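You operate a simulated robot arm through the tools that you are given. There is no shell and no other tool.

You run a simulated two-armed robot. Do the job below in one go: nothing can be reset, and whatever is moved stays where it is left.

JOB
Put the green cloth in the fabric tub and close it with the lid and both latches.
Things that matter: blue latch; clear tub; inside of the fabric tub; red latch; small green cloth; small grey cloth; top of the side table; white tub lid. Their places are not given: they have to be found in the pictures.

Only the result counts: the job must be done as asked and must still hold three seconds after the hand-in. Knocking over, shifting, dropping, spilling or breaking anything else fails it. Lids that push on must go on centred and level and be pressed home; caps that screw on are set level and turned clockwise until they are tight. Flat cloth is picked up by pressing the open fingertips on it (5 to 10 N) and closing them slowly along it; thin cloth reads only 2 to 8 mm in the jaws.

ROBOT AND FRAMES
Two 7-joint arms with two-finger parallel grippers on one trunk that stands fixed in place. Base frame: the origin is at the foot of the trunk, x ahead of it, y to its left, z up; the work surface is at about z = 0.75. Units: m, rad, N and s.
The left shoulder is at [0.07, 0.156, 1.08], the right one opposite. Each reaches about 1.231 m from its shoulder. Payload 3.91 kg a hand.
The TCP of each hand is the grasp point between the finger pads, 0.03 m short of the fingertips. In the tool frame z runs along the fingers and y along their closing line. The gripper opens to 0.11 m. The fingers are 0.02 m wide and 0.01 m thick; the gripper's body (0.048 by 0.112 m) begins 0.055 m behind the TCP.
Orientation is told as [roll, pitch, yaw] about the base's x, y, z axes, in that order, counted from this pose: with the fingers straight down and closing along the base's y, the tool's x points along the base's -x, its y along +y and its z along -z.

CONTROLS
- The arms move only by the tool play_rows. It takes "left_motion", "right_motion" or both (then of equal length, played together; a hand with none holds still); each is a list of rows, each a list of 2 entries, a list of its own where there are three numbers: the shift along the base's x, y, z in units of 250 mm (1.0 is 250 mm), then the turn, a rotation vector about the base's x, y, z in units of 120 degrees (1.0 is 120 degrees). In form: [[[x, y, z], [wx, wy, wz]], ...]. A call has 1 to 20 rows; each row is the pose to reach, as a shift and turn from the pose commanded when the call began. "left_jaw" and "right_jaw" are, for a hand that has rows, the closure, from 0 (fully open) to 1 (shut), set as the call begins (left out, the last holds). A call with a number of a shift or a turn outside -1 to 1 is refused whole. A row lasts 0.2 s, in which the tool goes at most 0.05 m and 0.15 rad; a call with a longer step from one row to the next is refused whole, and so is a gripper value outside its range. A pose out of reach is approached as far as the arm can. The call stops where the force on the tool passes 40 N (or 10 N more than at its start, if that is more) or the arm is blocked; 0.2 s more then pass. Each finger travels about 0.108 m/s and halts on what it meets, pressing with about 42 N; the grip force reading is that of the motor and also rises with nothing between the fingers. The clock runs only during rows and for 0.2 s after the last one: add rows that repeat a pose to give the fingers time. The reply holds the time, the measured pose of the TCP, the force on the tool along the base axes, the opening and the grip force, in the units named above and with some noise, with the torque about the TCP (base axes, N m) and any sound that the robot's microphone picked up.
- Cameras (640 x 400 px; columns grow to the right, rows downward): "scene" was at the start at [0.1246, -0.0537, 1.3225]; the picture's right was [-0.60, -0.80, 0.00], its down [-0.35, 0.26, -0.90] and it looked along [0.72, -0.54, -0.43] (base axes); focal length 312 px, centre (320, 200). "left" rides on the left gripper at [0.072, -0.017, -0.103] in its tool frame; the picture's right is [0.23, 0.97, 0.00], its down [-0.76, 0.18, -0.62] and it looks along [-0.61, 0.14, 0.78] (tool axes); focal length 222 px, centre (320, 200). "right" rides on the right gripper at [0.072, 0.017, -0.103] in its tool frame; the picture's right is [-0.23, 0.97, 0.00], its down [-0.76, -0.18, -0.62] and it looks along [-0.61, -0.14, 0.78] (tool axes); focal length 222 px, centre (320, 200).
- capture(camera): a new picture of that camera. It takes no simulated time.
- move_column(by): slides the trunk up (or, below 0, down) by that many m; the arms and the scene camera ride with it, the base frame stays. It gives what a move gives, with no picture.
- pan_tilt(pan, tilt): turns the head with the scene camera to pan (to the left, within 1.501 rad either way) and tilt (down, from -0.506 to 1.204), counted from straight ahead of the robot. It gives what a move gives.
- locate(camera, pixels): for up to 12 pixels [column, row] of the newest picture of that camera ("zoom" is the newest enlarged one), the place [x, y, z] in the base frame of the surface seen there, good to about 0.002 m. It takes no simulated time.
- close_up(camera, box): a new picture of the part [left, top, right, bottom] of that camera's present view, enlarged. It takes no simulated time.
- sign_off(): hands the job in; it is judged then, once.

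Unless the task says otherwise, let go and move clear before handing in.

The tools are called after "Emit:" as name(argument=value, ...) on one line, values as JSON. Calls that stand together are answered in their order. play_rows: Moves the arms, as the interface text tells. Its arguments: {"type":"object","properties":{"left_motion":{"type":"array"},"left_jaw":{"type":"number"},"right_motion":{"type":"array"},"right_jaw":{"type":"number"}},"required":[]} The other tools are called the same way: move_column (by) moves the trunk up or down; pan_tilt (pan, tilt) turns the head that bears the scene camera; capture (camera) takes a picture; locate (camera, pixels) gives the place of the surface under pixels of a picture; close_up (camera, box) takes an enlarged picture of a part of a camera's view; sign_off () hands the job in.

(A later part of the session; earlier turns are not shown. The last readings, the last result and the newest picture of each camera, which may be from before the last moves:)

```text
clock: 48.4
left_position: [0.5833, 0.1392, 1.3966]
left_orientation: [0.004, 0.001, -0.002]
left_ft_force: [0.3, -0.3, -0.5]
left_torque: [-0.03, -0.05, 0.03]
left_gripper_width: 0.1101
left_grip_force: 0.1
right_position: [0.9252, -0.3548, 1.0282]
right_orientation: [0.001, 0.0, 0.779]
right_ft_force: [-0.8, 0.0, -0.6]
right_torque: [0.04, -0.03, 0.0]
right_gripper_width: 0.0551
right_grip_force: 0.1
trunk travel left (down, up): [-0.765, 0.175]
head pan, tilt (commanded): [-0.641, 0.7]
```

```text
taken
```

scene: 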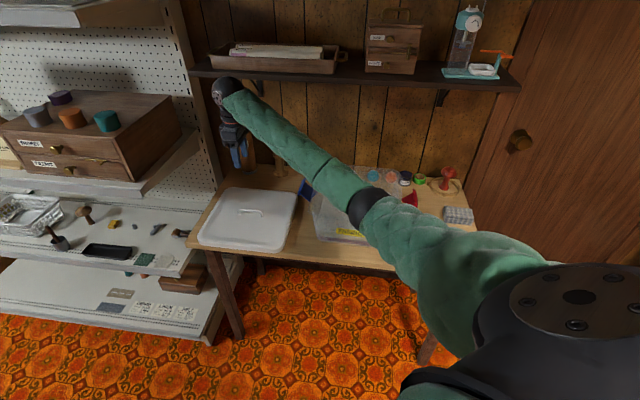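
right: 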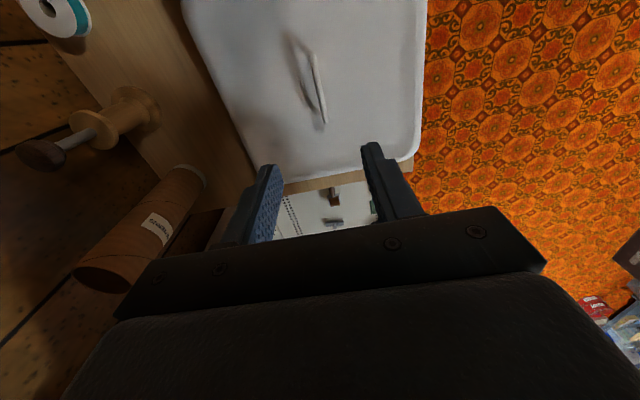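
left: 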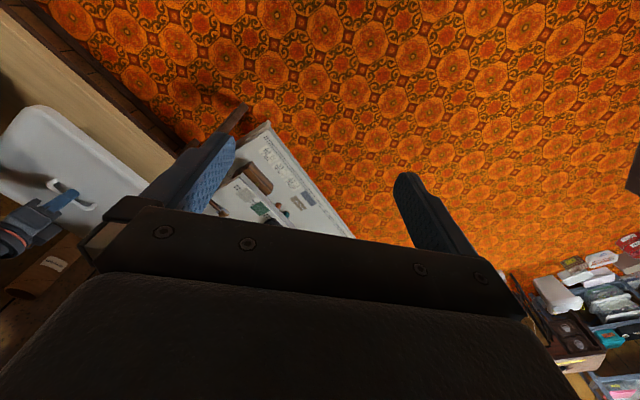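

The lid rests on the table. Now I'll carry the empty right hand at this height over the tub toward the green cloth.

Emit:
play_rows(right_motion=[[[-0.123, -0.102, 0], [0, 0, 0]], [[-0.246, -0.204, 0], [0, 0, 0]], [[-0.37, -0.306, 0], [0, 0, 0]], [[-0.493, -0.409, 0], [0, 0, 0]], [[-0.616, -0.511, 0], [0, 0, 0]], [[-0.74, -0.613, 0], [0, 0, 0]]], right_jaw=0.0)

Emit:
play_rows(right_motion=[[[-0.123, -0.102, 0], [0, 0, 0]], [[-0.246, -0.204, 0], [0, 0, 0]], [[-0.37, -0.306, 0], [0, 0, 0]], [[-0.493, -0.409, 0], [0, 0, 0]], [[-0.616, -0.511, 0], [0, 0, 0]], [[-0.74, -0.613, 0], [0, 0, 0]]])

Emit:
capture(camera="scene")

Emit:
capture(camera="right")

```text
clock: 49.8
left_position: [0.5823, 0.1368, 1.3981]
left_orientation: [0.007, -0.001, 0.0]
left_ft_force: [-0.5, -0.1, 0.2]
left_torque: [-0.02, -0.02, 0.02]
left_gripper_width: 0.11
left_grip_force: 0.0
right_position: [0.7394, -0.5084, 1.0255]
right_orientation: [-0.001, -0.001, 0.78]
right_ft_force: [0.1, 0.3, -0.8]
right_torque: [-0.02, -0.01, 0.0]
right_gripper_width: 0.11
right_grip_force: 0.1
trunk travel left (down, up): [-0.765, 0.175]
head pan, tilt (commanded): [-0.641, 0.7]
```

```text
clock: 51.4
left_position: [0.5851, 0.1354, 1.396]
left_orientation: [0.008, 0.002, -0.002]
left_ft_force: [0.8, -0.9, 0.2]
left_torque: [0.03, 0.06, -0.01]
left_gripper_width: 0.1101
left_grip_force: 0.0
right_position: [0.5985, -0.6614, 1.1132]
right_orientation: [-0.122, -0.124, 0.788]
right_ft_force: [0.4, -0.2, -0.4]
right_torque: [0.04, -0.02, 0.0]
right_gripper_width: 0.1099
right_grip_force: 0.0
trunk travel left (down, up): [-0.765, 0.175]
head pan, tilt (commanded): [-0.641, 0.7]
stopped in row 6 (right hand): the arm was blocked; the commanded pose is now the measured one
```

```text
taken
```

scene: 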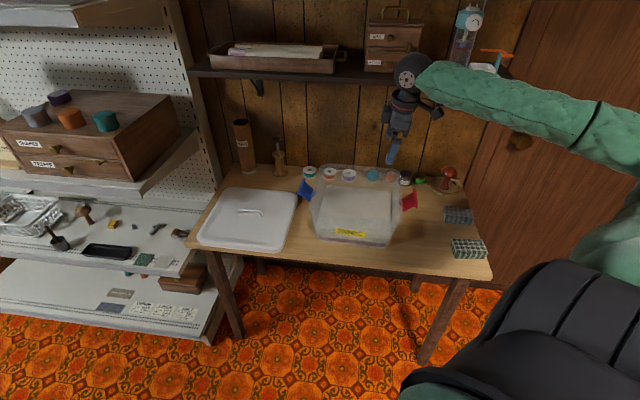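

```text
taken
```

right: 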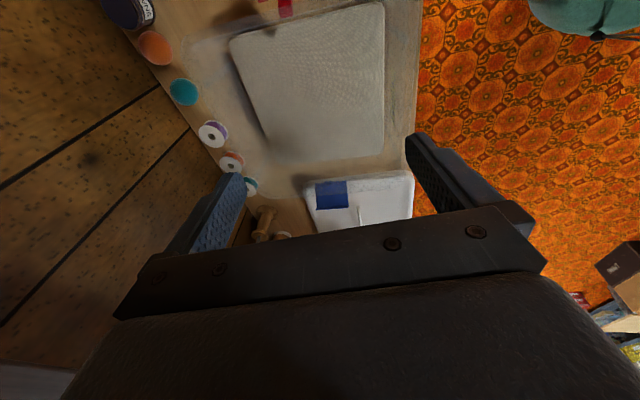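

The arm was blocked part-way (hand at (0.599,-0.661,1.113), tilted), though the hand itself touches nothing. I'll turn the head to find what the arm or elbow is touching.

Emit:
pan_tilt(pan=-1.1, tilt=0.35)

Emit:
capture(camera="scene")

Emit:
capture(camera="left")

```text
clock: 52.3
left_position: [0.5838, 0.1393, 1.3967]
left_orientation: [0.005, 0.0, -0.003]
left_ft_force: [0.2, -0.2, -0.4]
left_torque: [-0.01, 0.0, 0.01]
left_gripper_width: 0.11
left_grip_force: 0.0
right_position: [0.5973, -0.6586, 1.1157]
right_orientation: [-0.123, -0.123, 0.791]
right_ft_force: [0.0, 0.7, 0.3]
right_torque: [-0.03, 0.0, 0.0]
right_gripper_width: 0.1099
right_grip_force: 0.0
trunk travel left (down, up): [-0.765, 0.175]
head pan, tilt (commanded): [-1.1, 0.351]
```

```text
taken
```

scene: 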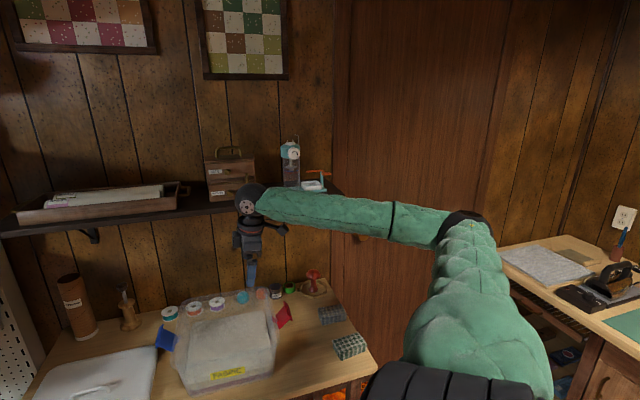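

```text
taken
```

left: 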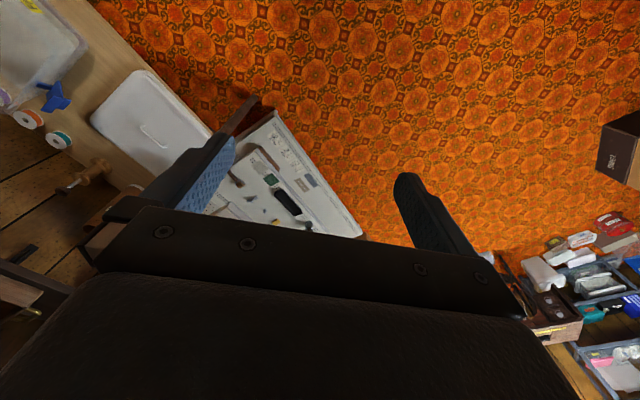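

The arm loops out to the right with the elbow at (465,225) and nothing visibly touching, so probably a joint limit was reached. I'll measure the arm's parts and the door to be sure.

Emit:
locate(camera="scene", pixels=[[465, 222], [395, 215], [300, 205], [248, 200], [250, 235], [480, 260], [500, 330], [340, 190], [400, 100], [360, 150], [325, 187], [300, 180]])

Emit:
close_up(camera="scene", box=[200, 130, 400, 300])

```text
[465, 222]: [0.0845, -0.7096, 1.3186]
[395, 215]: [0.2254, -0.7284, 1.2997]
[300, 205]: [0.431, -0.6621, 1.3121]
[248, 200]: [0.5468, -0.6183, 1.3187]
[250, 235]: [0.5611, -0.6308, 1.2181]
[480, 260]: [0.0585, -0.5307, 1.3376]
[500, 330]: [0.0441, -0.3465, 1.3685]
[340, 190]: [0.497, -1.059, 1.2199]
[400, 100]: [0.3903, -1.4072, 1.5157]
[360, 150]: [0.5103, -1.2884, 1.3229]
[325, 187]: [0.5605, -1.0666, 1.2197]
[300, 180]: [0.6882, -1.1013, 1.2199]
```

```text
2.35 times, centred on (300, 215) of scene
```

zoom: 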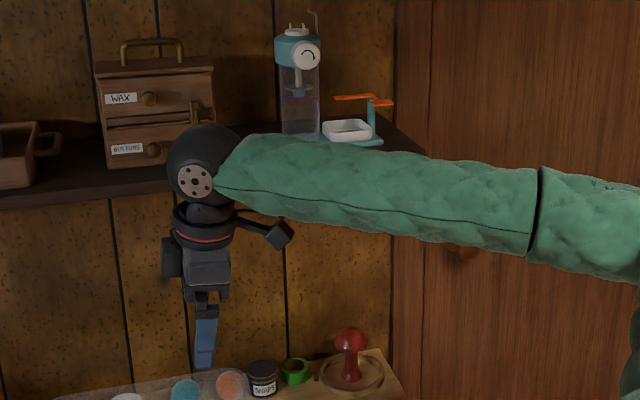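

The elbow is stretched straight out sideways at shoulder height, so it's the arm's own limit with the raised trunk. I'll lower the trunk by 0.1 m (the hand stays above the tub at about 1.01) and then level the hand.

Emit:
move_column(by=-0.1)

Emit:
play_rows(right_motion=[[[0, 0, 0.02], [0, 0.03, 0]], [[0, 0, 0.04], [0, 0.06, 0]], [[0, 0, 0.06], [0, 0.08, 0]], [[0, 0, 0.06], [0, 0.08, 0]]])

Emit:
capture(camera="scene")

```text
clock: 53.6
left_position: [0.5827, 0.1392, 1.296]
left_orientation: [0.005, 0.0, -0.002]
left_ft_force: [-0.3, -0.3, -0.4]
left_torque: [-0.03, 0.0, 0.02]
left_gripper_width: 0.11
left_grip_force: 0.2
right_position: [0.5977, -0.6583, 1.0161]
right_orientation: [-0.123, -0.123, 0.79]
right_ft_force: [-0.3, 0.3, 0.6]
right_torque: [-0.01, -0.03, 0.01]
right_gripper_width: 0.1099
right_grip_force: 0.1
trunk travel left (down, up): [-0.665, 0.275]
head pan, tilt (commanded): [-1.1, 0.351]
```

```text
clock: 54.6
left_position: [0.5828, 0.1381, 1.2959]
left_orientation: [0.007, 0.001, -0.002]
left_ft_force: [-0.9, 0.0, -0.2]
left_torque: [-0.03, 0.0, 0.04]
left_gripper_width: 0.11
left_grip_force: 0.0
right_position: [0.5981, -0.6585, 1.0305]
right_orientation: [-0.003, -0.004, 0.781]
right_ft_force: [-0.4, 0.2, 0.4]
right_torque: [0.02, 0.04, 0.0]
right_gripper_width: 0.1099
right_grip_force: 0.0
trunk travel left (down, up): [-0.665, 0.275]
head pan, tilt (commanded): [-1.1, 0.351]
```

```text
taken
```

scene: 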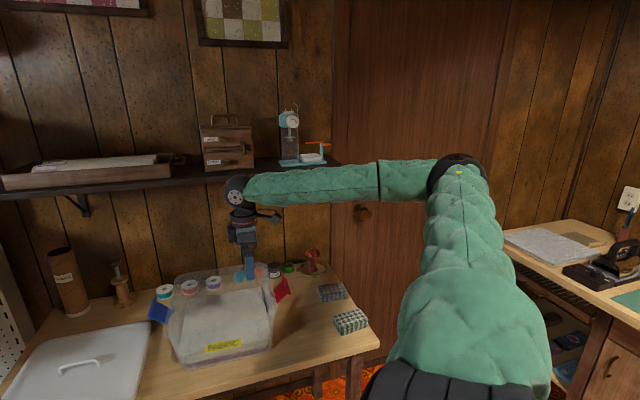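

The hand is level again at z=1.03. I'll raise it 6 cm and bring the trunk back down to its first height.

Emit:
play_rows(right_motion=[[[0, 0, 0.08], [0.002, 0.002, 0]], [[0, 0, 0.16], [0.002, 0.002, 0]], [[0, 0, 0.24], [0.002, 0.002, 0]], [[0, 0, 0.24], [0.002, 0.002, 0]]])

Emit:
move_column(by=-0.12)

Emit:
capture(camera="scene")

```text
clock: 55.6
left_position: [0.5837, 0.1375, 1.2949]
left_orientation: [0.006, 0.001, -0.002]
left_ft_force: [0.2, -0.8, -0.7]
left_torque: [-0.02, -0.01, 0.02]
left_gripper_width: 0.1099
left_grip_force: 0.0
right_position: [0.5971, -0.6598, 1.0901]
right_orientation: [0.0, -0.004, 0.782]
right_ft_force: [0.0, -0.4, -0.3]
right_torque: [-0.01, 0.0, 0.01]
right_gripper_width: 0.1103
right_grip_force: 0.0
trunk travel left (down, up): [-0.665, 0.275]
head pan, tilt (commanded): [-1.1, 0.351]
```

```text
clock: 57.1
left_position: [0.5832, 0.1385, 1.1756]
left_orientation: [0.006, 0.0, 0.0]
left_ft_force: [-1.0, 0.0, 0.3]
left_torque: [-0.01, -0.01, 0.02]
left_gripper_width: 0.11
left_grip_force: 0.0
right_position: [0.5962, -0.6594, 0.9711]
right_orientation: [0.001, -0.003, 0.782]
right_ft_force: [0.1, -0.2, -0.7]
right_torque: [0.03, -0.01, -0.01]
right_gripper_width: 0.1099
right_grip_force: 0.0
trunk travel left (down, up): [-0.545, 0.395]
head pan, tilt (commanded): [-1.1, 0.351]
```

```text
taken
```

scene: 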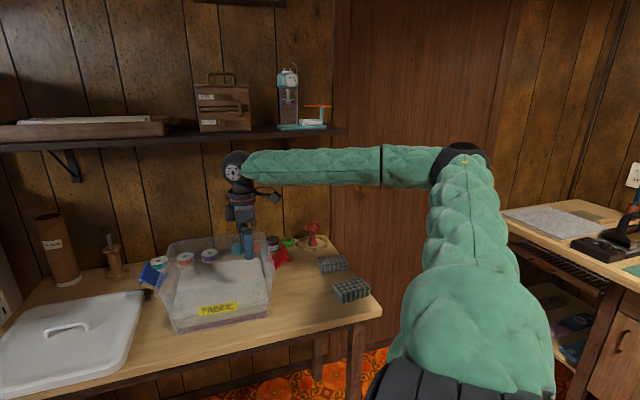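

The trunk is nearly at its first height. I'll move the hand on to the right past the red latch, toward the cloths.

Emit:
play_rows(right_motion=[[[-0.05, -0.05, 0.08], [0, 0.001, 0]], [[-0.12, -0.16, 0.12], [0, 0.001, 0]], [[-0.19, -0.27, 0.12], [0, 0.001, 0]], [[-0.26, -0.38, 0.12], [0, 0.001, 0]], [[-0.33, -0.48, 0.12], [0, 0.001, 0]], [[-0.36, -0.56, 0.1], [0, 0.001, 0]], [[-0.36, -0.56, 0.1], [0, 0.001, 0]]])

Emit:
capture(camera="scene")

Emit:
capture(camera="right")

```text
clock: 58.7
left_position: [0.5848, 0.139, 1.1755]
left_orientation: [0.005, 0.0, -0.001]
left_ft_force: [0.0, 0.1, -0.4]
left_torque: [0.02, 0.0, 0.0]
left_gripper_width: 0.1098
left_grip_force: 0.0
right_position: [0.5061, -0.7984, 0.9951]
right_orientation: [0.002, -0.002, 0.782]
right_ft_force: [-0.8, 0.0, 0.3]
right_torque: [0.0, 0.01, -0.03]
right_gripper_width: 0.1102
right_grip_force: 0.1
trunk travel left (down, up): [-0.545, 0.395]
head pan, tilt (commanded): [-1.1, 0.351]
```

```text
taken
```

scene: 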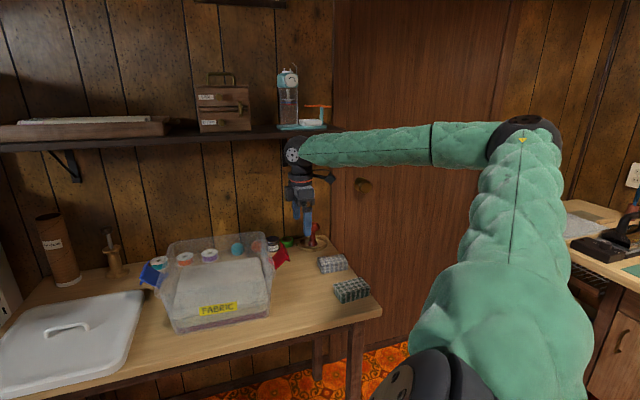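

```text
taken
```

right: 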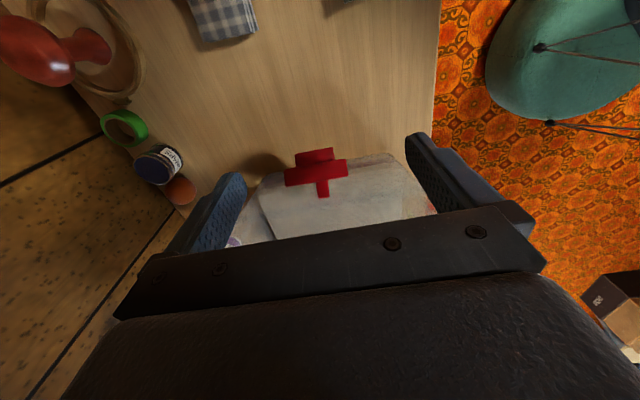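

That worked. I'll go above the green cloth, whose middle is about (0.36,-0.836).

Emit:
play_rows(right_motion=[[[-0.12, -0.03, 0], [0, 0, 0]], [[-0.24, -0.06, 0], [0, 0, 0]], [[-0.36, -0.09, 0], [0, 0, 0]], [[-0.48, -0.12, -0.08], [0, 0, 0]], [[-0.584, -0.15, -0.18], [0, 0, 0]], [[-0.584, -0.15, -0.18], [0, 0, 0]]])

Emit:
capture(camera="right")

Emit:
pan_tilt(pan=-0.9, tilt=0.55)

Emit:
capture(camera="scene")

```text
clock: 60.1
left_position: [0.5832, 0.1397, 1.1751]
left_orientation: [0.005, 0.002, -0.002]
left_ft_force: [-0.6, 0.5, -0.1]
left_torque: [0.06, 0.02, 0.02]
left_gripper_width: 0.11
left_grip_force: 0.0
right_position: [0.3626, -0.8377, 0.9507]
right_orientation: [0.003, -0.003, 0.782]
right_ft_force: [0.4, -0.3, -0.9]
right_torque: [-0.01, 0.02, 0.01]
right_gripper_width: 0.1102
right_grip_force: 0.3
trunk travel left (down, up): [-0.545, 0.395]
head pan, tilt (commanded): [-1.1, 0.351]
```

```text
taken
```

right: 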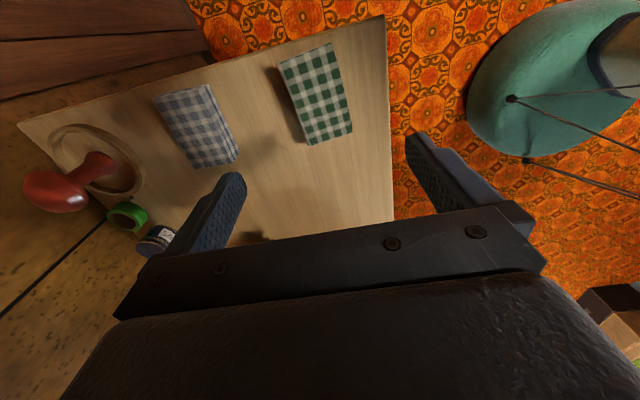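

```text
clock: 60.8
left_position: [0.5838, 0.1377, 1.1758]
left_orientation: [0.008, 0.0, -0.002]
left_ft_force: [-0.4, 0.0, 1.0]
left_torque: [-0.02, -0.05, -0.01]
left_gripper_width: 0.1098
left_grip_force: 0.0
right_position: [0.3612, -0.8369, 0.9508]
right_orientation: [0.004, -0.001, 0.783]
right_ft_force: [-0.1, 0.9, -0.1]
right_torque: [0.02, 0.01, -0.02]
right_gripper_width: 0.1101
right_grip_force: 0.0
trunk travel left (down, up): [-0.545, 0.395]
head pan, tilt (commanded): [-0.901, 0.55]
```

```text
taken
```

scene: 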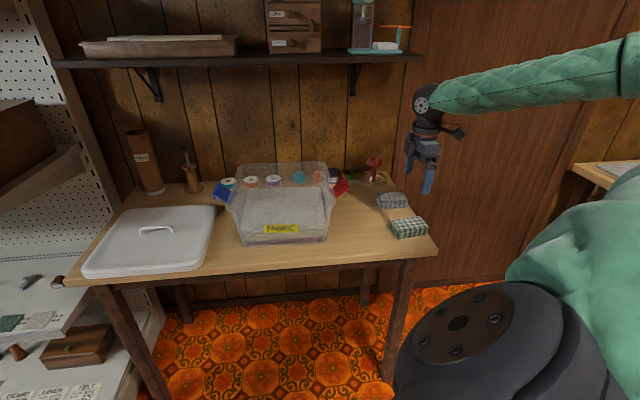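

The green cloth lies at (316,92) in the right picture. I'll enlarge it and measure its corners.

Emit:
close_up(camera="right", box=[260, 30, 370, 160])

Emit:
locate(camera="right", pixels=[[281, 66], [331, 46], [350, 130], [308, 142], [316, 95], [285, 95], [300, 135], [341, 88], [352, 133], [208, 125], [238, 155], [162, 97]])

```text
3.08 times, centred on (315, 95) of right
```

zoom: 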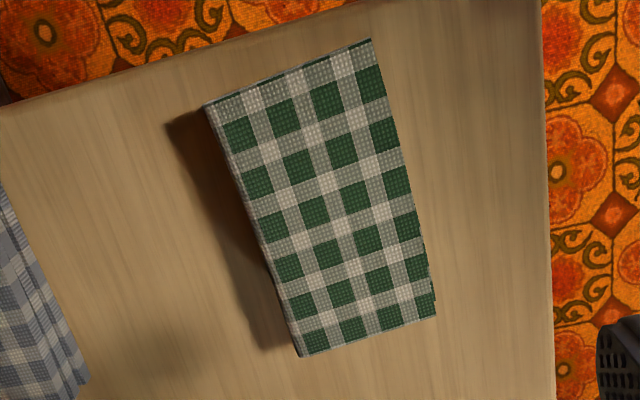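

```text
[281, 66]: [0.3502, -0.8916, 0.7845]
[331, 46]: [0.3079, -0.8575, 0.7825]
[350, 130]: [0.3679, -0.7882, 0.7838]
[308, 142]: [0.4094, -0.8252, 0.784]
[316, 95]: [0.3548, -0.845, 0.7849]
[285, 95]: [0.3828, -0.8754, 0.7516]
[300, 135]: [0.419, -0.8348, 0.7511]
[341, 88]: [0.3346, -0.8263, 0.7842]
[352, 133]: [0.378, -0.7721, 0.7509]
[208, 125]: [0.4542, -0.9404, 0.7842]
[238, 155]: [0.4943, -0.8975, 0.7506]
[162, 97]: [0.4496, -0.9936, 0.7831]
```

The green cloth is about 0.10 × 0.06 m, 0.033 m thick, its middle at (0.359,-0.841), its long side at 48.7°. I'll turn the hand 4° and lower the open fingers to just above it.

Emit:
play_rows(right_motion=[[[-0.006, -0.018, -0.12], [0, 0, 0.033]], [[-0.006, -0.018, -0.24], [0, 0, 0.033]], [[-0.006, -0.018, -0.36], [0, 0, 0.033]], [[-0.006, -0.018, -0.46], [0, 0, 0.033]], [[-0.006, -0.018, -0.46], [0, 0, 0.033]]])

Emit:
capture(camera="right")

Emit:
close_up(camera="scene", box=[360, 120, 480, 260])

```text
clock: 62.0
left_position: [0.5845, 0.1385, 1.177]
left_orientation: [0.004, 0.001, -0.001]
left_ft_force: [-0.5, -0.9, 0.0]
left_torque: [0.0, 0.03, 0.02]
left_gripper_width: 0.1098
left_grip_force: 0.1
right_position: [0.3597, -0.8398, 0.8358]
right_orientation: [0.003, -0.001, 0.852]
right_ft_force: [-0.1, -0.2, -0.9]
right_torque: [0.01, 0.01, -0.02]
right_gripper_width: 0.1099
right_grip_force: 0.1
trunk travel left (down, up): [-0.545, 0.395]
head pan, tilt (commanded): [-0.901, 0.55]
```

```text
taken
```

right: 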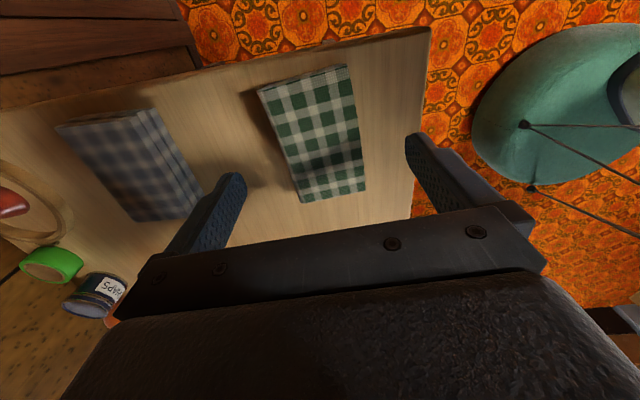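

```text
2.86 times, centred on (420, 190) of scene
```

zoom: 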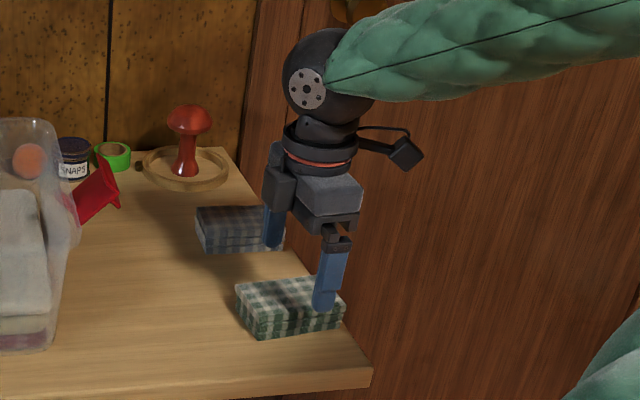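

Before lowering the last part I'll check that the left finger clears the grey cloth.

Emit:
locate(camera="right", pixels=[[150, 112], [197, 200], [135, 112], [185, 205], [237, 176], [410, 138], [262, 92], [348, 68], [362, 185], [304, 197], [310, 130]])

Emit:
close_up(camera="right", box=[180, 60, 440, 220])

```text
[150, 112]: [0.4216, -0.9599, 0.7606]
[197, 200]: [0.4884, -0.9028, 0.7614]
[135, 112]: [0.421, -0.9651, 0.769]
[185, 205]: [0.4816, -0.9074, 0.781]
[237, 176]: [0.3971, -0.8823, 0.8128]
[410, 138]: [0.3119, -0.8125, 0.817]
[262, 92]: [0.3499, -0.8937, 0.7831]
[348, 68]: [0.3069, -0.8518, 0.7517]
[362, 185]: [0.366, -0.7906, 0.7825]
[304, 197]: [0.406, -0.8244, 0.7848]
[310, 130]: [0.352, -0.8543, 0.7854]
```

```text
2.46 times, centred on (310, 140) of right
```

zoom: 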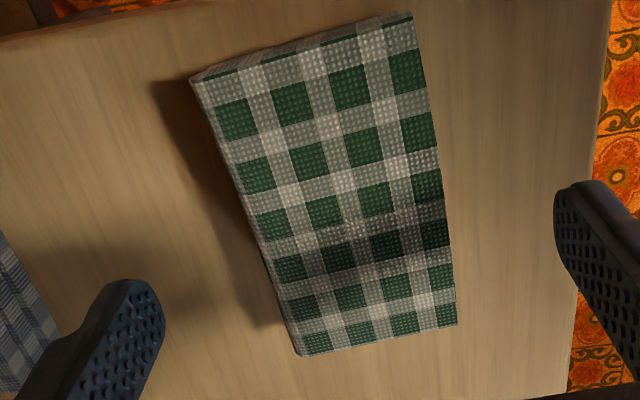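

The finger clears the grey cloth by about 6 cm. I'll lower so the fingertips stop about 7 mm above the table on both sides of the green cloth.

Emit:
play_rows(right_motion=[[[0, 0, -0.07], [0, 0, 0]], [[0, 0, -0.14], [0, 0, 0]], [[0, 0, -0.195], [0, 0, 0]], [[0, 0, -0.195], [0, 0, 0]]])

Emit:
close_up(camera="right", box=[180, 60, 440, 220])

Emit:
close_up(camera="scene", box=[360, 140, 480, 260])

```text
clock: 63.0
left_position: [0.5838, 0.1383, 1.177]
left_orientation: [0.005, -0.002, -0.002]
left_ft_force: [0.4, -0.5, 0.5]
left_torque: [0.01, -0.03, -0.04]
left_gripper_width: 0.11
left_grip_force: 0.1
right_position: [0.3589, -0.8407, 0.786]
right_orientation: [0.005, -0.002, 0.852]
right_ft_force: [-0.3, 0.4, -0.5]
right_torque: [0.0, 0.01, 0.0]
right_gripper_width: 0.1099
right_grip_force: 0.0
trunk travel left (down, up): [-0.545, 0.395]
head pan, tilt (commanded): [-0.901, 0.55]
```

```text
2.46 times, centred on (310, 140) of right
```

zoom: 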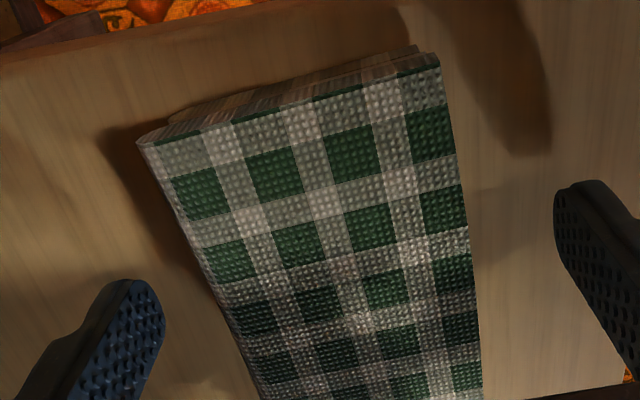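

```text
3.33 times, centred on (420, 200) of scene
```

zoom: 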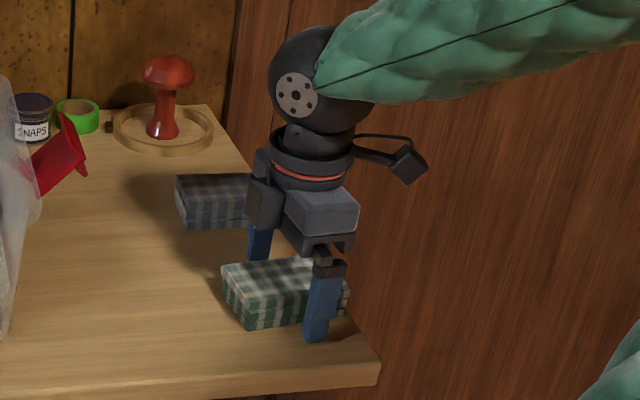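

The fingers are on both sides of the green cloth. I'll close on it.

Emit:
play_rows(right_motion=[[[0, 0, 0], [0, 0, 0]], [[0, 0, 0], [0, 0, 0]], [[0, 0, 0], [0, 0, 0]], [[0, 0, 0], [0, 0, 0]]], right_jaw=1.0)

Emit:
close_up(camera="right", box=[180, 60, 440, 220])

Emit:
close_up(camera="scene", box=[360, 140, 480, 260])

```text
clock: 64.0
left_position: [0.5847, 0.1377, 1.1754]
left_orientation: [0.007, 0.0, -0.002]
left_ft_force: [-0.8, 0.8, 0.6]
left_torque: [-0.04, 0.04, 0.01]
left_gripper_width: 0.1097
left_grip_force: 0.0
right_position: [0.36, -0.8416, 0.7872]
right_orientation: [0.003, -0.002, 0.852]
right_ft_force: [-0.6, -0.6, 0.0]
right_torque: [0.01, 0.03, 0.03]
right_gripper_width: 0.0614
right_grip_force: 42.0
trunk travel left (down, up): [-0.545, 0.395]
head pan, tilt (commanded): [-0.901, 0.55]
```

```text
2.46 times, centred on (310, 140) of right
```

zoom: 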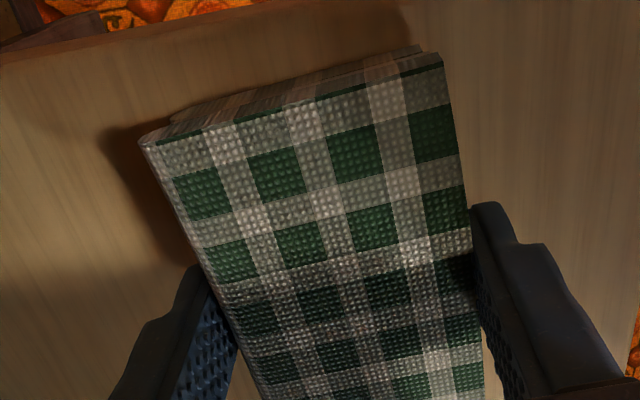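

```text
3.33 times, centred on (420, 200) of scene
```

zoom: 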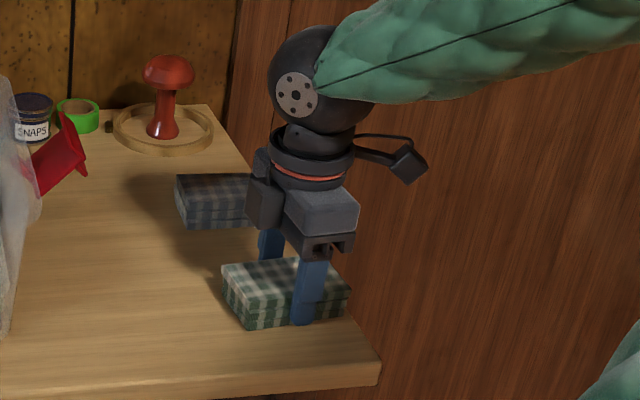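

The cloth is held firmly (0.0614 m). I'll lift it 10 cm and check.

Emit:
play_rows(right_motion=[[[0, 0, 0.05], [0, 0, 0]], [[0, 0, 0.12], [0, 0, 0]], [[0, 0, 0.2], [0, 0, 0]], [[0, 0, 0.3], [0, 0, 0]], [[0, 0, 0.42], [0, 0, 0]], [[0, 0, 0.56], [0, 0, 0]], [[0, 0, 0.7], [0, 0, 0]], [[0, 0, 0.84], [0, 0, 0]], [[0, 0, 0.92], [0, 0, 0]]])

Emit:
capture(camera="scene")

Emit:
close_up(camera="scene", box=[200, 150, 440, 260])

```text
clock: 66.0
left_position: [0.5831, 0.1383, 1.1761]
left_orientation: [0.008, 0.002, -0.001]
left_ft_force: [-0.1, 0.1, 0.1]
left_torque: [-0.01, 0.01, 0.03]
left_gripper_width: 0.1101
left_grip_force: 0.0
right_position: [0.3607, -0.8422, 1.0163]
right_orientation: [0.003, -0.001, 0.852]
right_ft_force: [0.0, 0.4, -1.0]
right_torque: [-0.03, 0.0, 0.04]
right_gripper_width: 0.0613
right_grip_force: 42.6
trunk travel left (down, up): [-0.545, 0.395]
head pan, tilt (commanded): [-0.901, 0.55]
```

```text
taken
```

scene: 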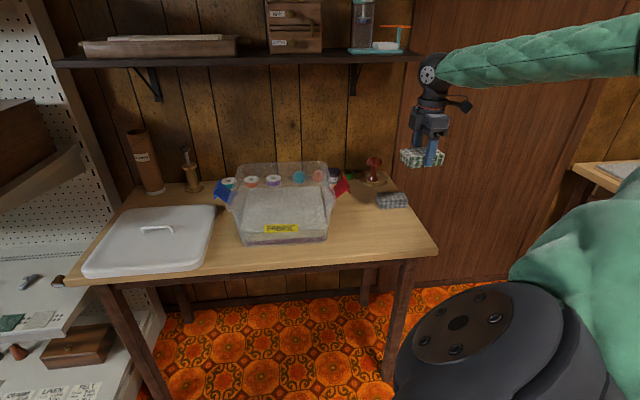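

```text
2.67 times, centred on (320, 205) of scene
```

zoom: 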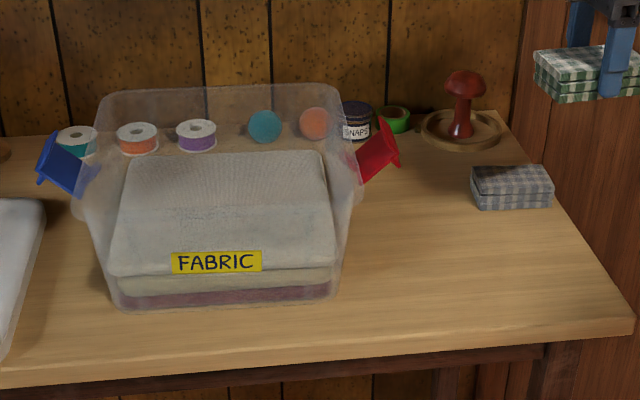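

The cloth is up cleanly and the grey one is untouched. Now I'll measure the tub's rim, the latches and the fabric level inside.

Emit:
locate(camera="zoom", pixels=[[104, 96], [334, 90], [80, 200], [357, 195], [220, 165], [220, 195], [150, 175], [310, 170], [220, 240], [60, 165], [375, 155], [215, 262]])

Emit:
close_up(camera="scene", box=[210, 150, 370, 255])

```text
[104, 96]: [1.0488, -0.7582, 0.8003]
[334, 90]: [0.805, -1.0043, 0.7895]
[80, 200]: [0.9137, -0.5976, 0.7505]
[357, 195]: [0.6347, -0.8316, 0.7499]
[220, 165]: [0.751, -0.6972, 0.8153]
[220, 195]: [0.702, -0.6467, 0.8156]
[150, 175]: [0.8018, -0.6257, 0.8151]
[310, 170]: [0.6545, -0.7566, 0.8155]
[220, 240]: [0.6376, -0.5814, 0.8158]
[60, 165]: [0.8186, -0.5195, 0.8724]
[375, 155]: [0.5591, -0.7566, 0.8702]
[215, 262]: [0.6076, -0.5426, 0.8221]
```

```text
3.81 times, centred on (290, 202) of scene
```

zoom: 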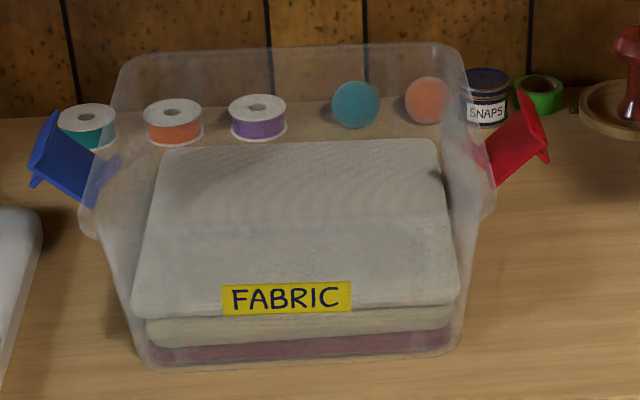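

The fabric inside tops out at z≈0.8155, leaving room for the cloth. I'll measure the label and the latches now to see how far the tub shifted when the elbow pressed on it.

Emit:
locate(camera="zoom", pixels=[[228, 292], [345, 288], [228, 308], [345, 305], [287, 298], [55, 115], [85, 165], [35, 180], [60, 195], [525, 100], [545, 150], [500, 180]])

Emit:
close_up(camera="scene", box=[210, 170, 250, 210])

Emit:
close_up(camera="scene", box=[320, 165, 360, 205])

```text
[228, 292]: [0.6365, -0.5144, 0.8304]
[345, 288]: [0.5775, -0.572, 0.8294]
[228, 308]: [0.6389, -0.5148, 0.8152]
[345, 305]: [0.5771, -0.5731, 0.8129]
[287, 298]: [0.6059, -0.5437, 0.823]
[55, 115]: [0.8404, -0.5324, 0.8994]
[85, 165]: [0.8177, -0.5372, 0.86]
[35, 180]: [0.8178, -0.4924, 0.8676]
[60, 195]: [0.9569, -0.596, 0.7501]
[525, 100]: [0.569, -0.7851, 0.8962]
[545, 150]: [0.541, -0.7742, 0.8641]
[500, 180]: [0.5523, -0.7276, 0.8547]
```

```text
10.00 times, centred on (230, 190) of scene
```

zoom: 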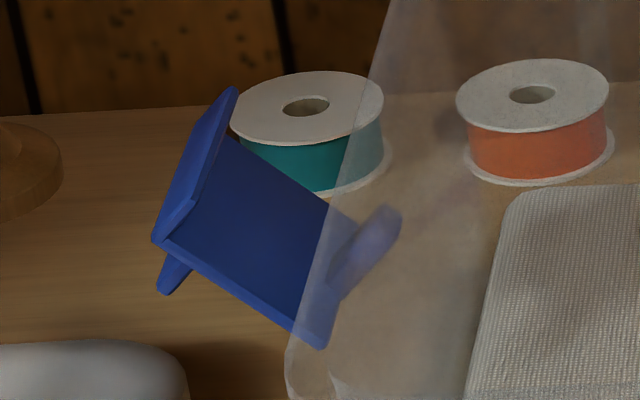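

```text
10.00 times, centred on (340, 185) of scene
```

zoom: 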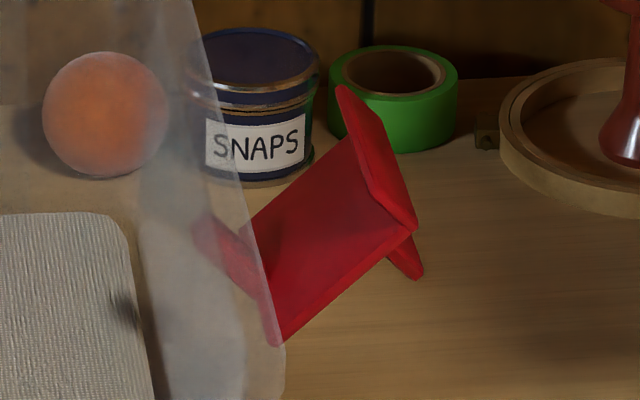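

The label suggests the tub moved about 5 mm back and a few mm toward the blue side. I'll measure both latches' edges in these enlarged views to get the tub's present place more exactly.

Emit:
locate(camera="zoom", pixels=[[345, 95], [410, 222], [352, 150], [400, 228], [250, 235], [280, 335], [260, 290], [330, 250], [395, 265], [415, 270]])

Emit:
close_up(camera="scene", box=[210, 170, 250, 210])

Emit:
locate(camera="zoom", pixels=[[230, 97], [160, 228], [232, 140], [172, 242], [318, 340], [330, 225], [300, 330], [260, 230], [165, 285], [310, 260]])

```text
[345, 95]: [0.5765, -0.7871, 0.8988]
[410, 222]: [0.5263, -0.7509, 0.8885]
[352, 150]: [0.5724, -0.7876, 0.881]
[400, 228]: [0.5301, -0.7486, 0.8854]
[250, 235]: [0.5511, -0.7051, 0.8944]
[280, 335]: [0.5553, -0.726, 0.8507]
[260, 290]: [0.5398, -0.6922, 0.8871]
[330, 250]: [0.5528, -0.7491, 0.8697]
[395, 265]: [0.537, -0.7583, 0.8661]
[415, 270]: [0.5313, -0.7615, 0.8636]
```

```text
10.00 times, centred on (230, 190) of scene
```

zoom: 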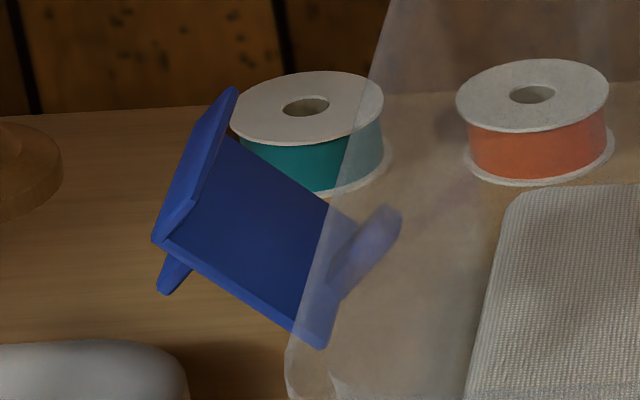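

```text
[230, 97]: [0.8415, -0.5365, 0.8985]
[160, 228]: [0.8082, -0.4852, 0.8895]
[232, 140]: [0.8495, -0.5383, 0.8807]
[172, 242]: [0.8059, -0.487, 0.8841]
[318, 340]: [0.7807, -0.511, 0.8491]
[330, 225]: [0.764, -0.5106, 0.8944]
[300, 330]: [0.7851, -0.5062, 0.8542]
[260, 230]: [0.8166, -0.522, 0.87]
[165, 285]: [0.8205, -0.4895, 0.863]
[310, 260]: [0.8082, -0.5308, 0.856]
```

The tub now seems shifted about 4 mm toward the blue side and turned about 1.4°, with its rim at z≈0.8945; I'll allow for that later. Now I'll carry the cloth over to the middle of the tub at z≈1.02.

Emit:
play_rows(right_motion=[[[0.11, 0.066, 0.02], [0, 0, 0]], [[0.22, 0.132, 0.04], [0, 0, 0]], [[0.33, 0.199, 0.04], [0, 0, 0]], [[0.44, 0.265, 0.04], [0, 0, 0]], [[0.55, 0.332, 0.04], [0, 0, 0]], [[0.66, 0.398, 0.04], [0, 0, 0]]])

Emit:
play_rows(right_motion=[[[0.11, 0.066, 0], [0, 0, -0.006]], [[0.22, 0.132, 0], [0, 0, -0.012]], [[0.33, 0.199, 0], [0, 0, -0.018]], [[0.44, 0.265, 0], [0, 0, -0.024]], [[0.55, 0.332, 0], [0, 0, -0.033]], [[0.648, 0.396, 0], [0, 0, -0.042]], [[0.648, 0.396, 0], [0, 0, -0.042]]])

Emit:
capture(camera="scene")

Emit:
capture(camera="right")

```text
clock: 67.4
left_position: [0.5842, 0.1366, 1.1758]
left_orientation: [0.008, 0.003, -0.005]
left_ft_force: [0.5, -0.6, -0.7]
left_torque: [0.02, 0.01, -0.01]
left_gripper_width: 0.11
left_grip_force: 0.0
right_position: [0.5253, -0.7421, 1.0266]
right_orientation: [0.005, -0.002, 0.849]
right_ft_force: [-0.6, 0.5, -0.7]
right_torque: [0.0, -0.01, 0.0]
right_gripper_width: 0.061
right_grip_force: 41.9
trunk travel left (down, up): [-0.545, 0.395]
head pan, tilt (commanded): [-0.901, 0.55]
```

```text
clock: 69.0
left_position: [0.5835, 0.1383, 1.1771]
left_orientation: [0.008, 0.0, -0.002]
left_ft_force: [-0.4, 0.5, 0.7]
left_torque: [-0.01, 0.02, -0.06]
left_gripper_width: 0.1099
left_grip_force: 0.0
right_position: [0.6865, -0.6433, 1.0247]
right_orientation: [0.002, -0.001, 0.763]
right_ft_force: [0.1, -1.1, -0.6]
right_torque: [0.01, -0.06, -0.03]
right_gripper_width: 0.0608
right_grip_force: 42.2
trunk travel left (down, up): [-0.545, 0.395]
head pan, tilt (commanded): [-0.901, 0.55]
```

```text
taken
```

scene: 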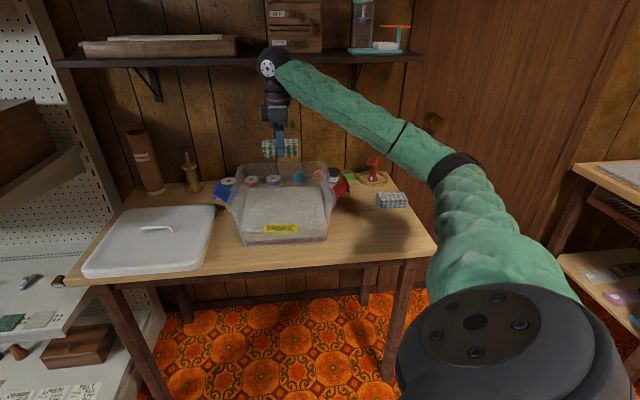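

```text
taken
```

right: 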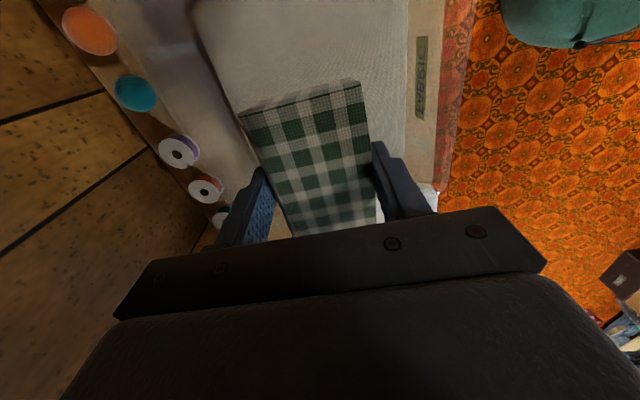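

The cloth is over the tub's middle. I'll check the forearm and elbow heights before lowering.

Emit:
locate(camera="scene", pixels=[[455, 165], [420, 145], [370, 118], [320, 90], [270, 65], [440, 200], [480, 220], [415, 165], [380, 140], [350, 120]])

```text
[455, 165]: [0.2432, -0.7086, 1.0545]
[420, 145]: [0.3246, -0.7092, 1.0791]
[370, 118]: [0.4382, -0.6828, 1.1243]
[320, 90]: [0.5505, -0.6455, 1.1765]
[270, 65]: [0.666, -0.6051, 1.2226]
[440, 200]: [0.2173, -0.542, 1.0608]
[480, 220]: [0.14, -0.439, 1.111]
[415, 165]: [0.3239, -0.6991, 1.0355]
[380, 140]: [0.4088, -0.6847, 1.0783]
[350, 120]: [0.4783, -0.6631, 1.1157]
```

The forearm slopes down toward the elbow, so lowering 0.17 m here could touch the tub's front corner. I'll ease 2 cm forward and 4 cm down, then raise the trunk 0.12 m to get the elbow higher.

Emit:
play_rows(right_motion=[[[-0.028, 0.028, -0.06], [0, 0, 0]], [[-0.056, 0.056, -0.12], [0, 0, 0]], [[-0.056, 0.056, -0.16], [0, 0, 0]], [[-0.056, 0.056, -0.16], [0, 0, 0]]])

Emit:
move_column(by=0.12)

Emit:
play_rows(right_motion=[[[0, 0, -0.1], [0, 0, 0]], [[0, 0, -0.2], [0, 0, 0]], [[0, 0, -0.3], [0, 0, 0]], [[0, 0, -0.4], [0, 0, 0]], [[0, 0, -0.48], [0, 0, 0]], [[0, 0, -0.48], [0, 0, 0]]])

Emit:
capture(camera="scene")

```text
clock: 70.0
left_position: [0.5843, 0.1371, 1.1762]
left_orientation: [0.005, 0.001, -0.001]
left_ft_force: [0.8, -0.1, 0.3]
left_torque: [0.0, 0.0, -0.02]
left_gripper_width: 0.11
left_grip_force: 0.1
right_position: [0.6708, -0.6299, 0.9868]
right_orientation: [0.002, -0.001, 0.763]
right_ft_force: [-0.7, 0.5, -0.3]
right_torque: [0.0, -0.03, 0.01]
right_gripper_width: 0.0614
right_grip_force: 42.3
trunk travel left (down, up): [-0.545, 0.395]
head pan, tilt (commanded): [-0.901, 0.55]
```

```text
clock: 71.5
left_position: [0.5845, 0.139, 1.2956]
left_orientation: [0.007, 0.002, -0.001]
left_ft_force: [0.5, -0.1, 0.0]
left_torque: [-0.01, 0.03, -0.02]
left_gripper_width: 0.1101
left_grip_force: 0.0
right_position: [0.6714, -0.6294, 1.1057]
right_orientation: [0.005, 0.0, 0.763]
right_ft_force: [-0.6, -0.3, 0.2]
right_torque: [0.01, 0.0, -0.03]
right_gripper_width: 0.061
right_grip_force: 41.6
trunk travel left (down, up): [-0.665, 0.275]
head pan, tilt (commanded): [-0.901, 0.55]
```

```text
clock: 72.9
left_position: [0.5842, 0.1381, 1.2964]
left_orientation: [0.006, 0.0, -0.003]
left_ft_force: [0.1, 0.3, -0.2]
left_torque: [-0.01, 0.01, -0.02]
left_gripper_width: 0.1098
left_grip_force: 0.1
right_position: [0.6702, -0.6298, 0.9864]
right_orientation: [0.001, -0.003, 0.762]
right_ft_force: [0.4, 0.3, -0.3]
right_torque: [-0.01, -0.04, -0.04]
right_gripper_width: 0.0612
right_grip_force: 41.9
trunk travel left (down, up): [-0.665, 0.275]
head pan, tilt (commanded): [-0.901, 0.55]
```

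```text
taken
```

scene: 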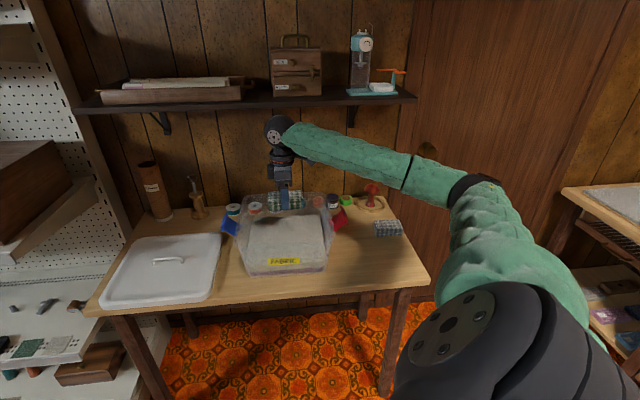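

Emit:
locate(camera="scene", pixels=[[472, 185], [430, 170], [380, 155], [330, 140], [280, 128], [430, 185], [380, 170], [330, 158], [305, 150], [465, 205]])

Emit:
close_up(camera="scene", box=[210, 110, 410, 290])

```text
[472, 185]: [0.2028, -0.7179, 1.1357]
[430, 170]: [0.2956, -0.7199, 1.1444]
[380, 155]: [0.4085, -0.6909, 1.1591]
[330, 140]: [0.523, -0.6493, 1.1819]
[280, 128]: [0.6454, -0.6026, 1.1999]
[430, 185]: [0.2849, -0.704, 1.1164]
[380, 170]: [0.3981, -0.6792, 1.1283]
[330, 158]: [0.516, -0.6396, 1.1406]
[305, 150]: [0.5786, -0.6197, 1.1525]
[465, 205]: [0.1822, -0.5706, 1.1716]
```

```text
2.22 times, centred on (310, 200) of scene
```

zoom: 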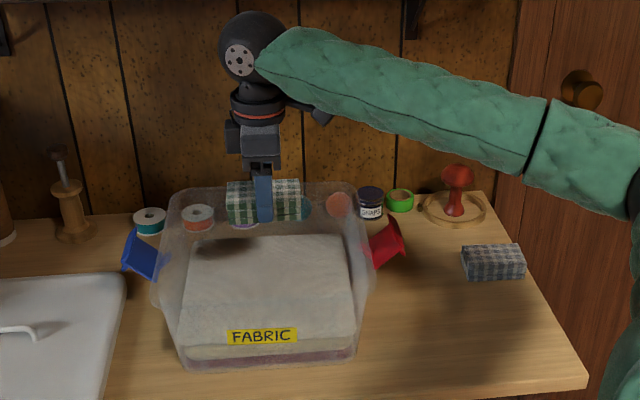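

The forearm is now level at about 1.15 and has room. I'll lower the cloth to about 5 mm above the fabric in the tub.

Emit:
play_rows(right_motion=[[[0, 0, -0.09], [0, 0, 0]], [[0, 0, -0.18], [0, 0, 0]], [[0, 0, -0.27], [0, 0, 0]], [[0, 0, -0.36], [0, 0, 0]], [[0, 0, -0.44], [0, 0, 0]], [[0, 0, -0.5], [0, 0, 0]], [[0, 0, -0.5], [0, 0, 0]]])

Emit:
close_up(camera="scene", box=[210, 110, 410, 290])

Emit:
capture(camera="right")

```text
clock: 74.5
left_position: [0.5837, 0.1389, 1.2962]
left_orientation: [0.006, -0.001, -0.002]
left_ft_force: [-0.2, -0.2, -0.2]
left_torque: [0.01, -0.01, -0.04]
left_gripper_width: 0.1098
left_grip_force: 0.1
right_position: [0.6725, -0.6273, 0.8614]
right_orientation: [0.004, -0.002, 0.763]
right_ft_force: [0.6, -0.3, -0.2]
right_torque: [0.01, 0.03, 0.02]
right_gripper_width: 0.0612
right_grip_force: 41.7
trunk travel left (down, up): [-0.665, 0.275]
head pan, tilt (commanded): [-0.901, 0.55]
```

```text
2.22 times, centred on (310, 200) of scene
```

zoom: 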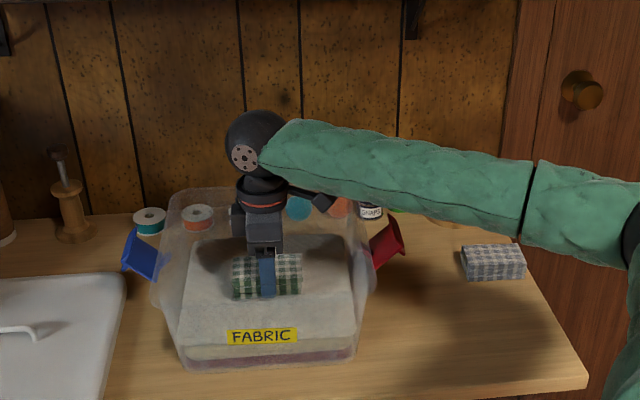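

```text
taken
```

right: 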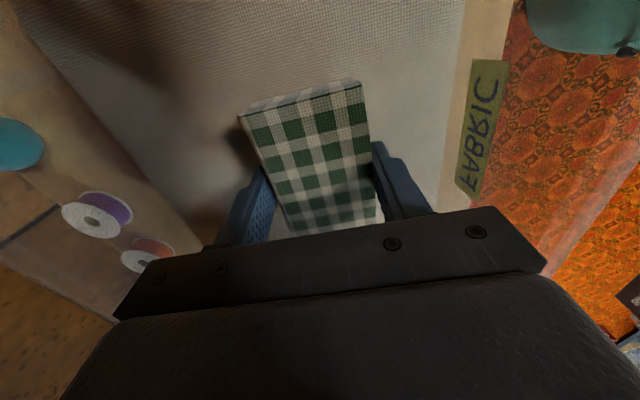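

The cloth is inside the tub, about 9 mm above the fabric. I'll lower in small steps until it rests.

Emit:
play_rows(right_motion=[[[0, 0, -0.012], [0, 0, 0]], [[0, 0, -0.024], [0, 0, 0]], [[0, 0, -0.024], [0, 0, 0]]])

Emit:
play_rows(right_motion=[[[0, 0, -0.006], [0, 0, 0]], [[0, 0, -0.012], [0, 0, 0]], [[0, 0, -0.012], [0, 0, 0]]])

```text
clock: 75.3
left_position: [0.5831, 0.1389, 1.2964]
left_orientation: [0.009, 0.001, -0.002]
left_ft_force: [-0.5, 0.7, 0.1]
left_torque: [0.04, 0.0, 0.0]
left_gripper_width: 0.11
left_grip_force: 0.0
right_position: [0.6718, -0.6289, 0.8556]
right_orientation: [0.004, -0.002, 0.762]
right_ft_force: [0.0, -0.1, -0.1]
right_torque: [0.02, -0.01, 0.03]
right_gripper_width: 0.0611
right_grip_force: 41.7
trunk travel left (down, up): [-0.665, 0.275]
head pan, tilt (commanded): [-0.901, 0.55]
```

```text
clock: 76.1
left_position: [0.5836, 0.1386, 1.2965]
left_orientation: [0.007, 0.0, -0.002]
left_ft_force: [0.2, -1.6, 0.4]
left_torque: [0.01, 0.02, -0.01]
left_gripper_width: 0.1099
left_grip_force: 0.0
right_position: [0.6714, -0.6301, 0.852]
right_orientation: [0.002, 0.0, 0.763]
right_ft_force: [0.2, -1.0, -0.2]
right_torque: [-0.02, -0.01, -0.01]
right_gripper_width: 0.0612
right_grip_force: 41.8
trunk travel left (down, up): [-0.665, 0.275]
head pan, tilt (commanded): [-0.901, 0.55]
```

It should be touching within a millimetre or two now. I'll go 2 mm lower and open the jaws a little to release.

Emit:
play_rows(right_motion=[[[0, 0, -0.008], [0, 0, 0]], [[0, 0, -0.008], [0, 0, 0]]])

Emit:
play_rows(right_motion=[[[0, 0, 0], [0, 0, 0]], [[0, 0, 0], [0, 0, 0]], [[0, 0, 0], [0, 0, 0]]], right_jaw=0.22)

Emit:
close_up(camera="scene", box=[210, 150, 370, 290])

```text
clock: 76.7
left_position: [0.5828, 0.1391, 1.2963]
left_orientation: [0.005, 0.0, -0.001]
left_ft_force: [0.0, 0.1, -0.8]
left_torque: [0.02, 0.01, 0.0]
left_gripper_width: 0.1103
left_grip_force: 0.0
right_position: [0.6719, -0.6288, 0.851]
right_orientation: [0.0, -0.005, 0.763]
right_ft_force: [4.3, -1.5, 12.1]
right_torque: [-0.13, -0.1, 0.05]
right_gripper_width: 0.0611
right_grip_force: 42.2
trunk travel left (down, up): [-0.665, 0.275]
head pan, tilt (commanded): [-0.901, 0.55]
```

```text
clock: 77.5
left_position: [0.5843, 0.1385, 1.2956]
left_orientation: [0.006, 0.001, -0.003]
left_ft_force: [0.4, 0.6, 1.1]
left_torque: [0.03, 0.01, 0.03]
left_gripper_width: 0.11
left_grip_force: 0.1
right_position: [0.6718, -0.6289, 0.8498]
right_orientation: [0.002, -0.003, 0.763]
right_ft_force: [0.5, -0.1, 0.7]
right_torque: [-0.02, -0.01, -0.02]
right_gripper_width: 0.0856
right_grip_force: 0.2
trunk travel left (down, up): [-0.665, 0.275]
head pan, tilt (commanded): [-0.901, 0.55]
```

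```text
2.86 times, centred on (290, 220) of scene
```

zoom: 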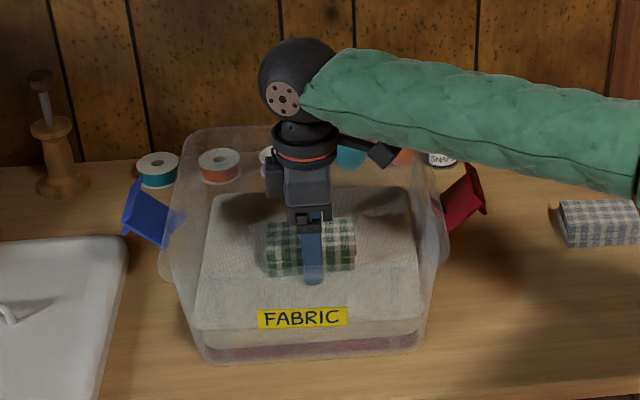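

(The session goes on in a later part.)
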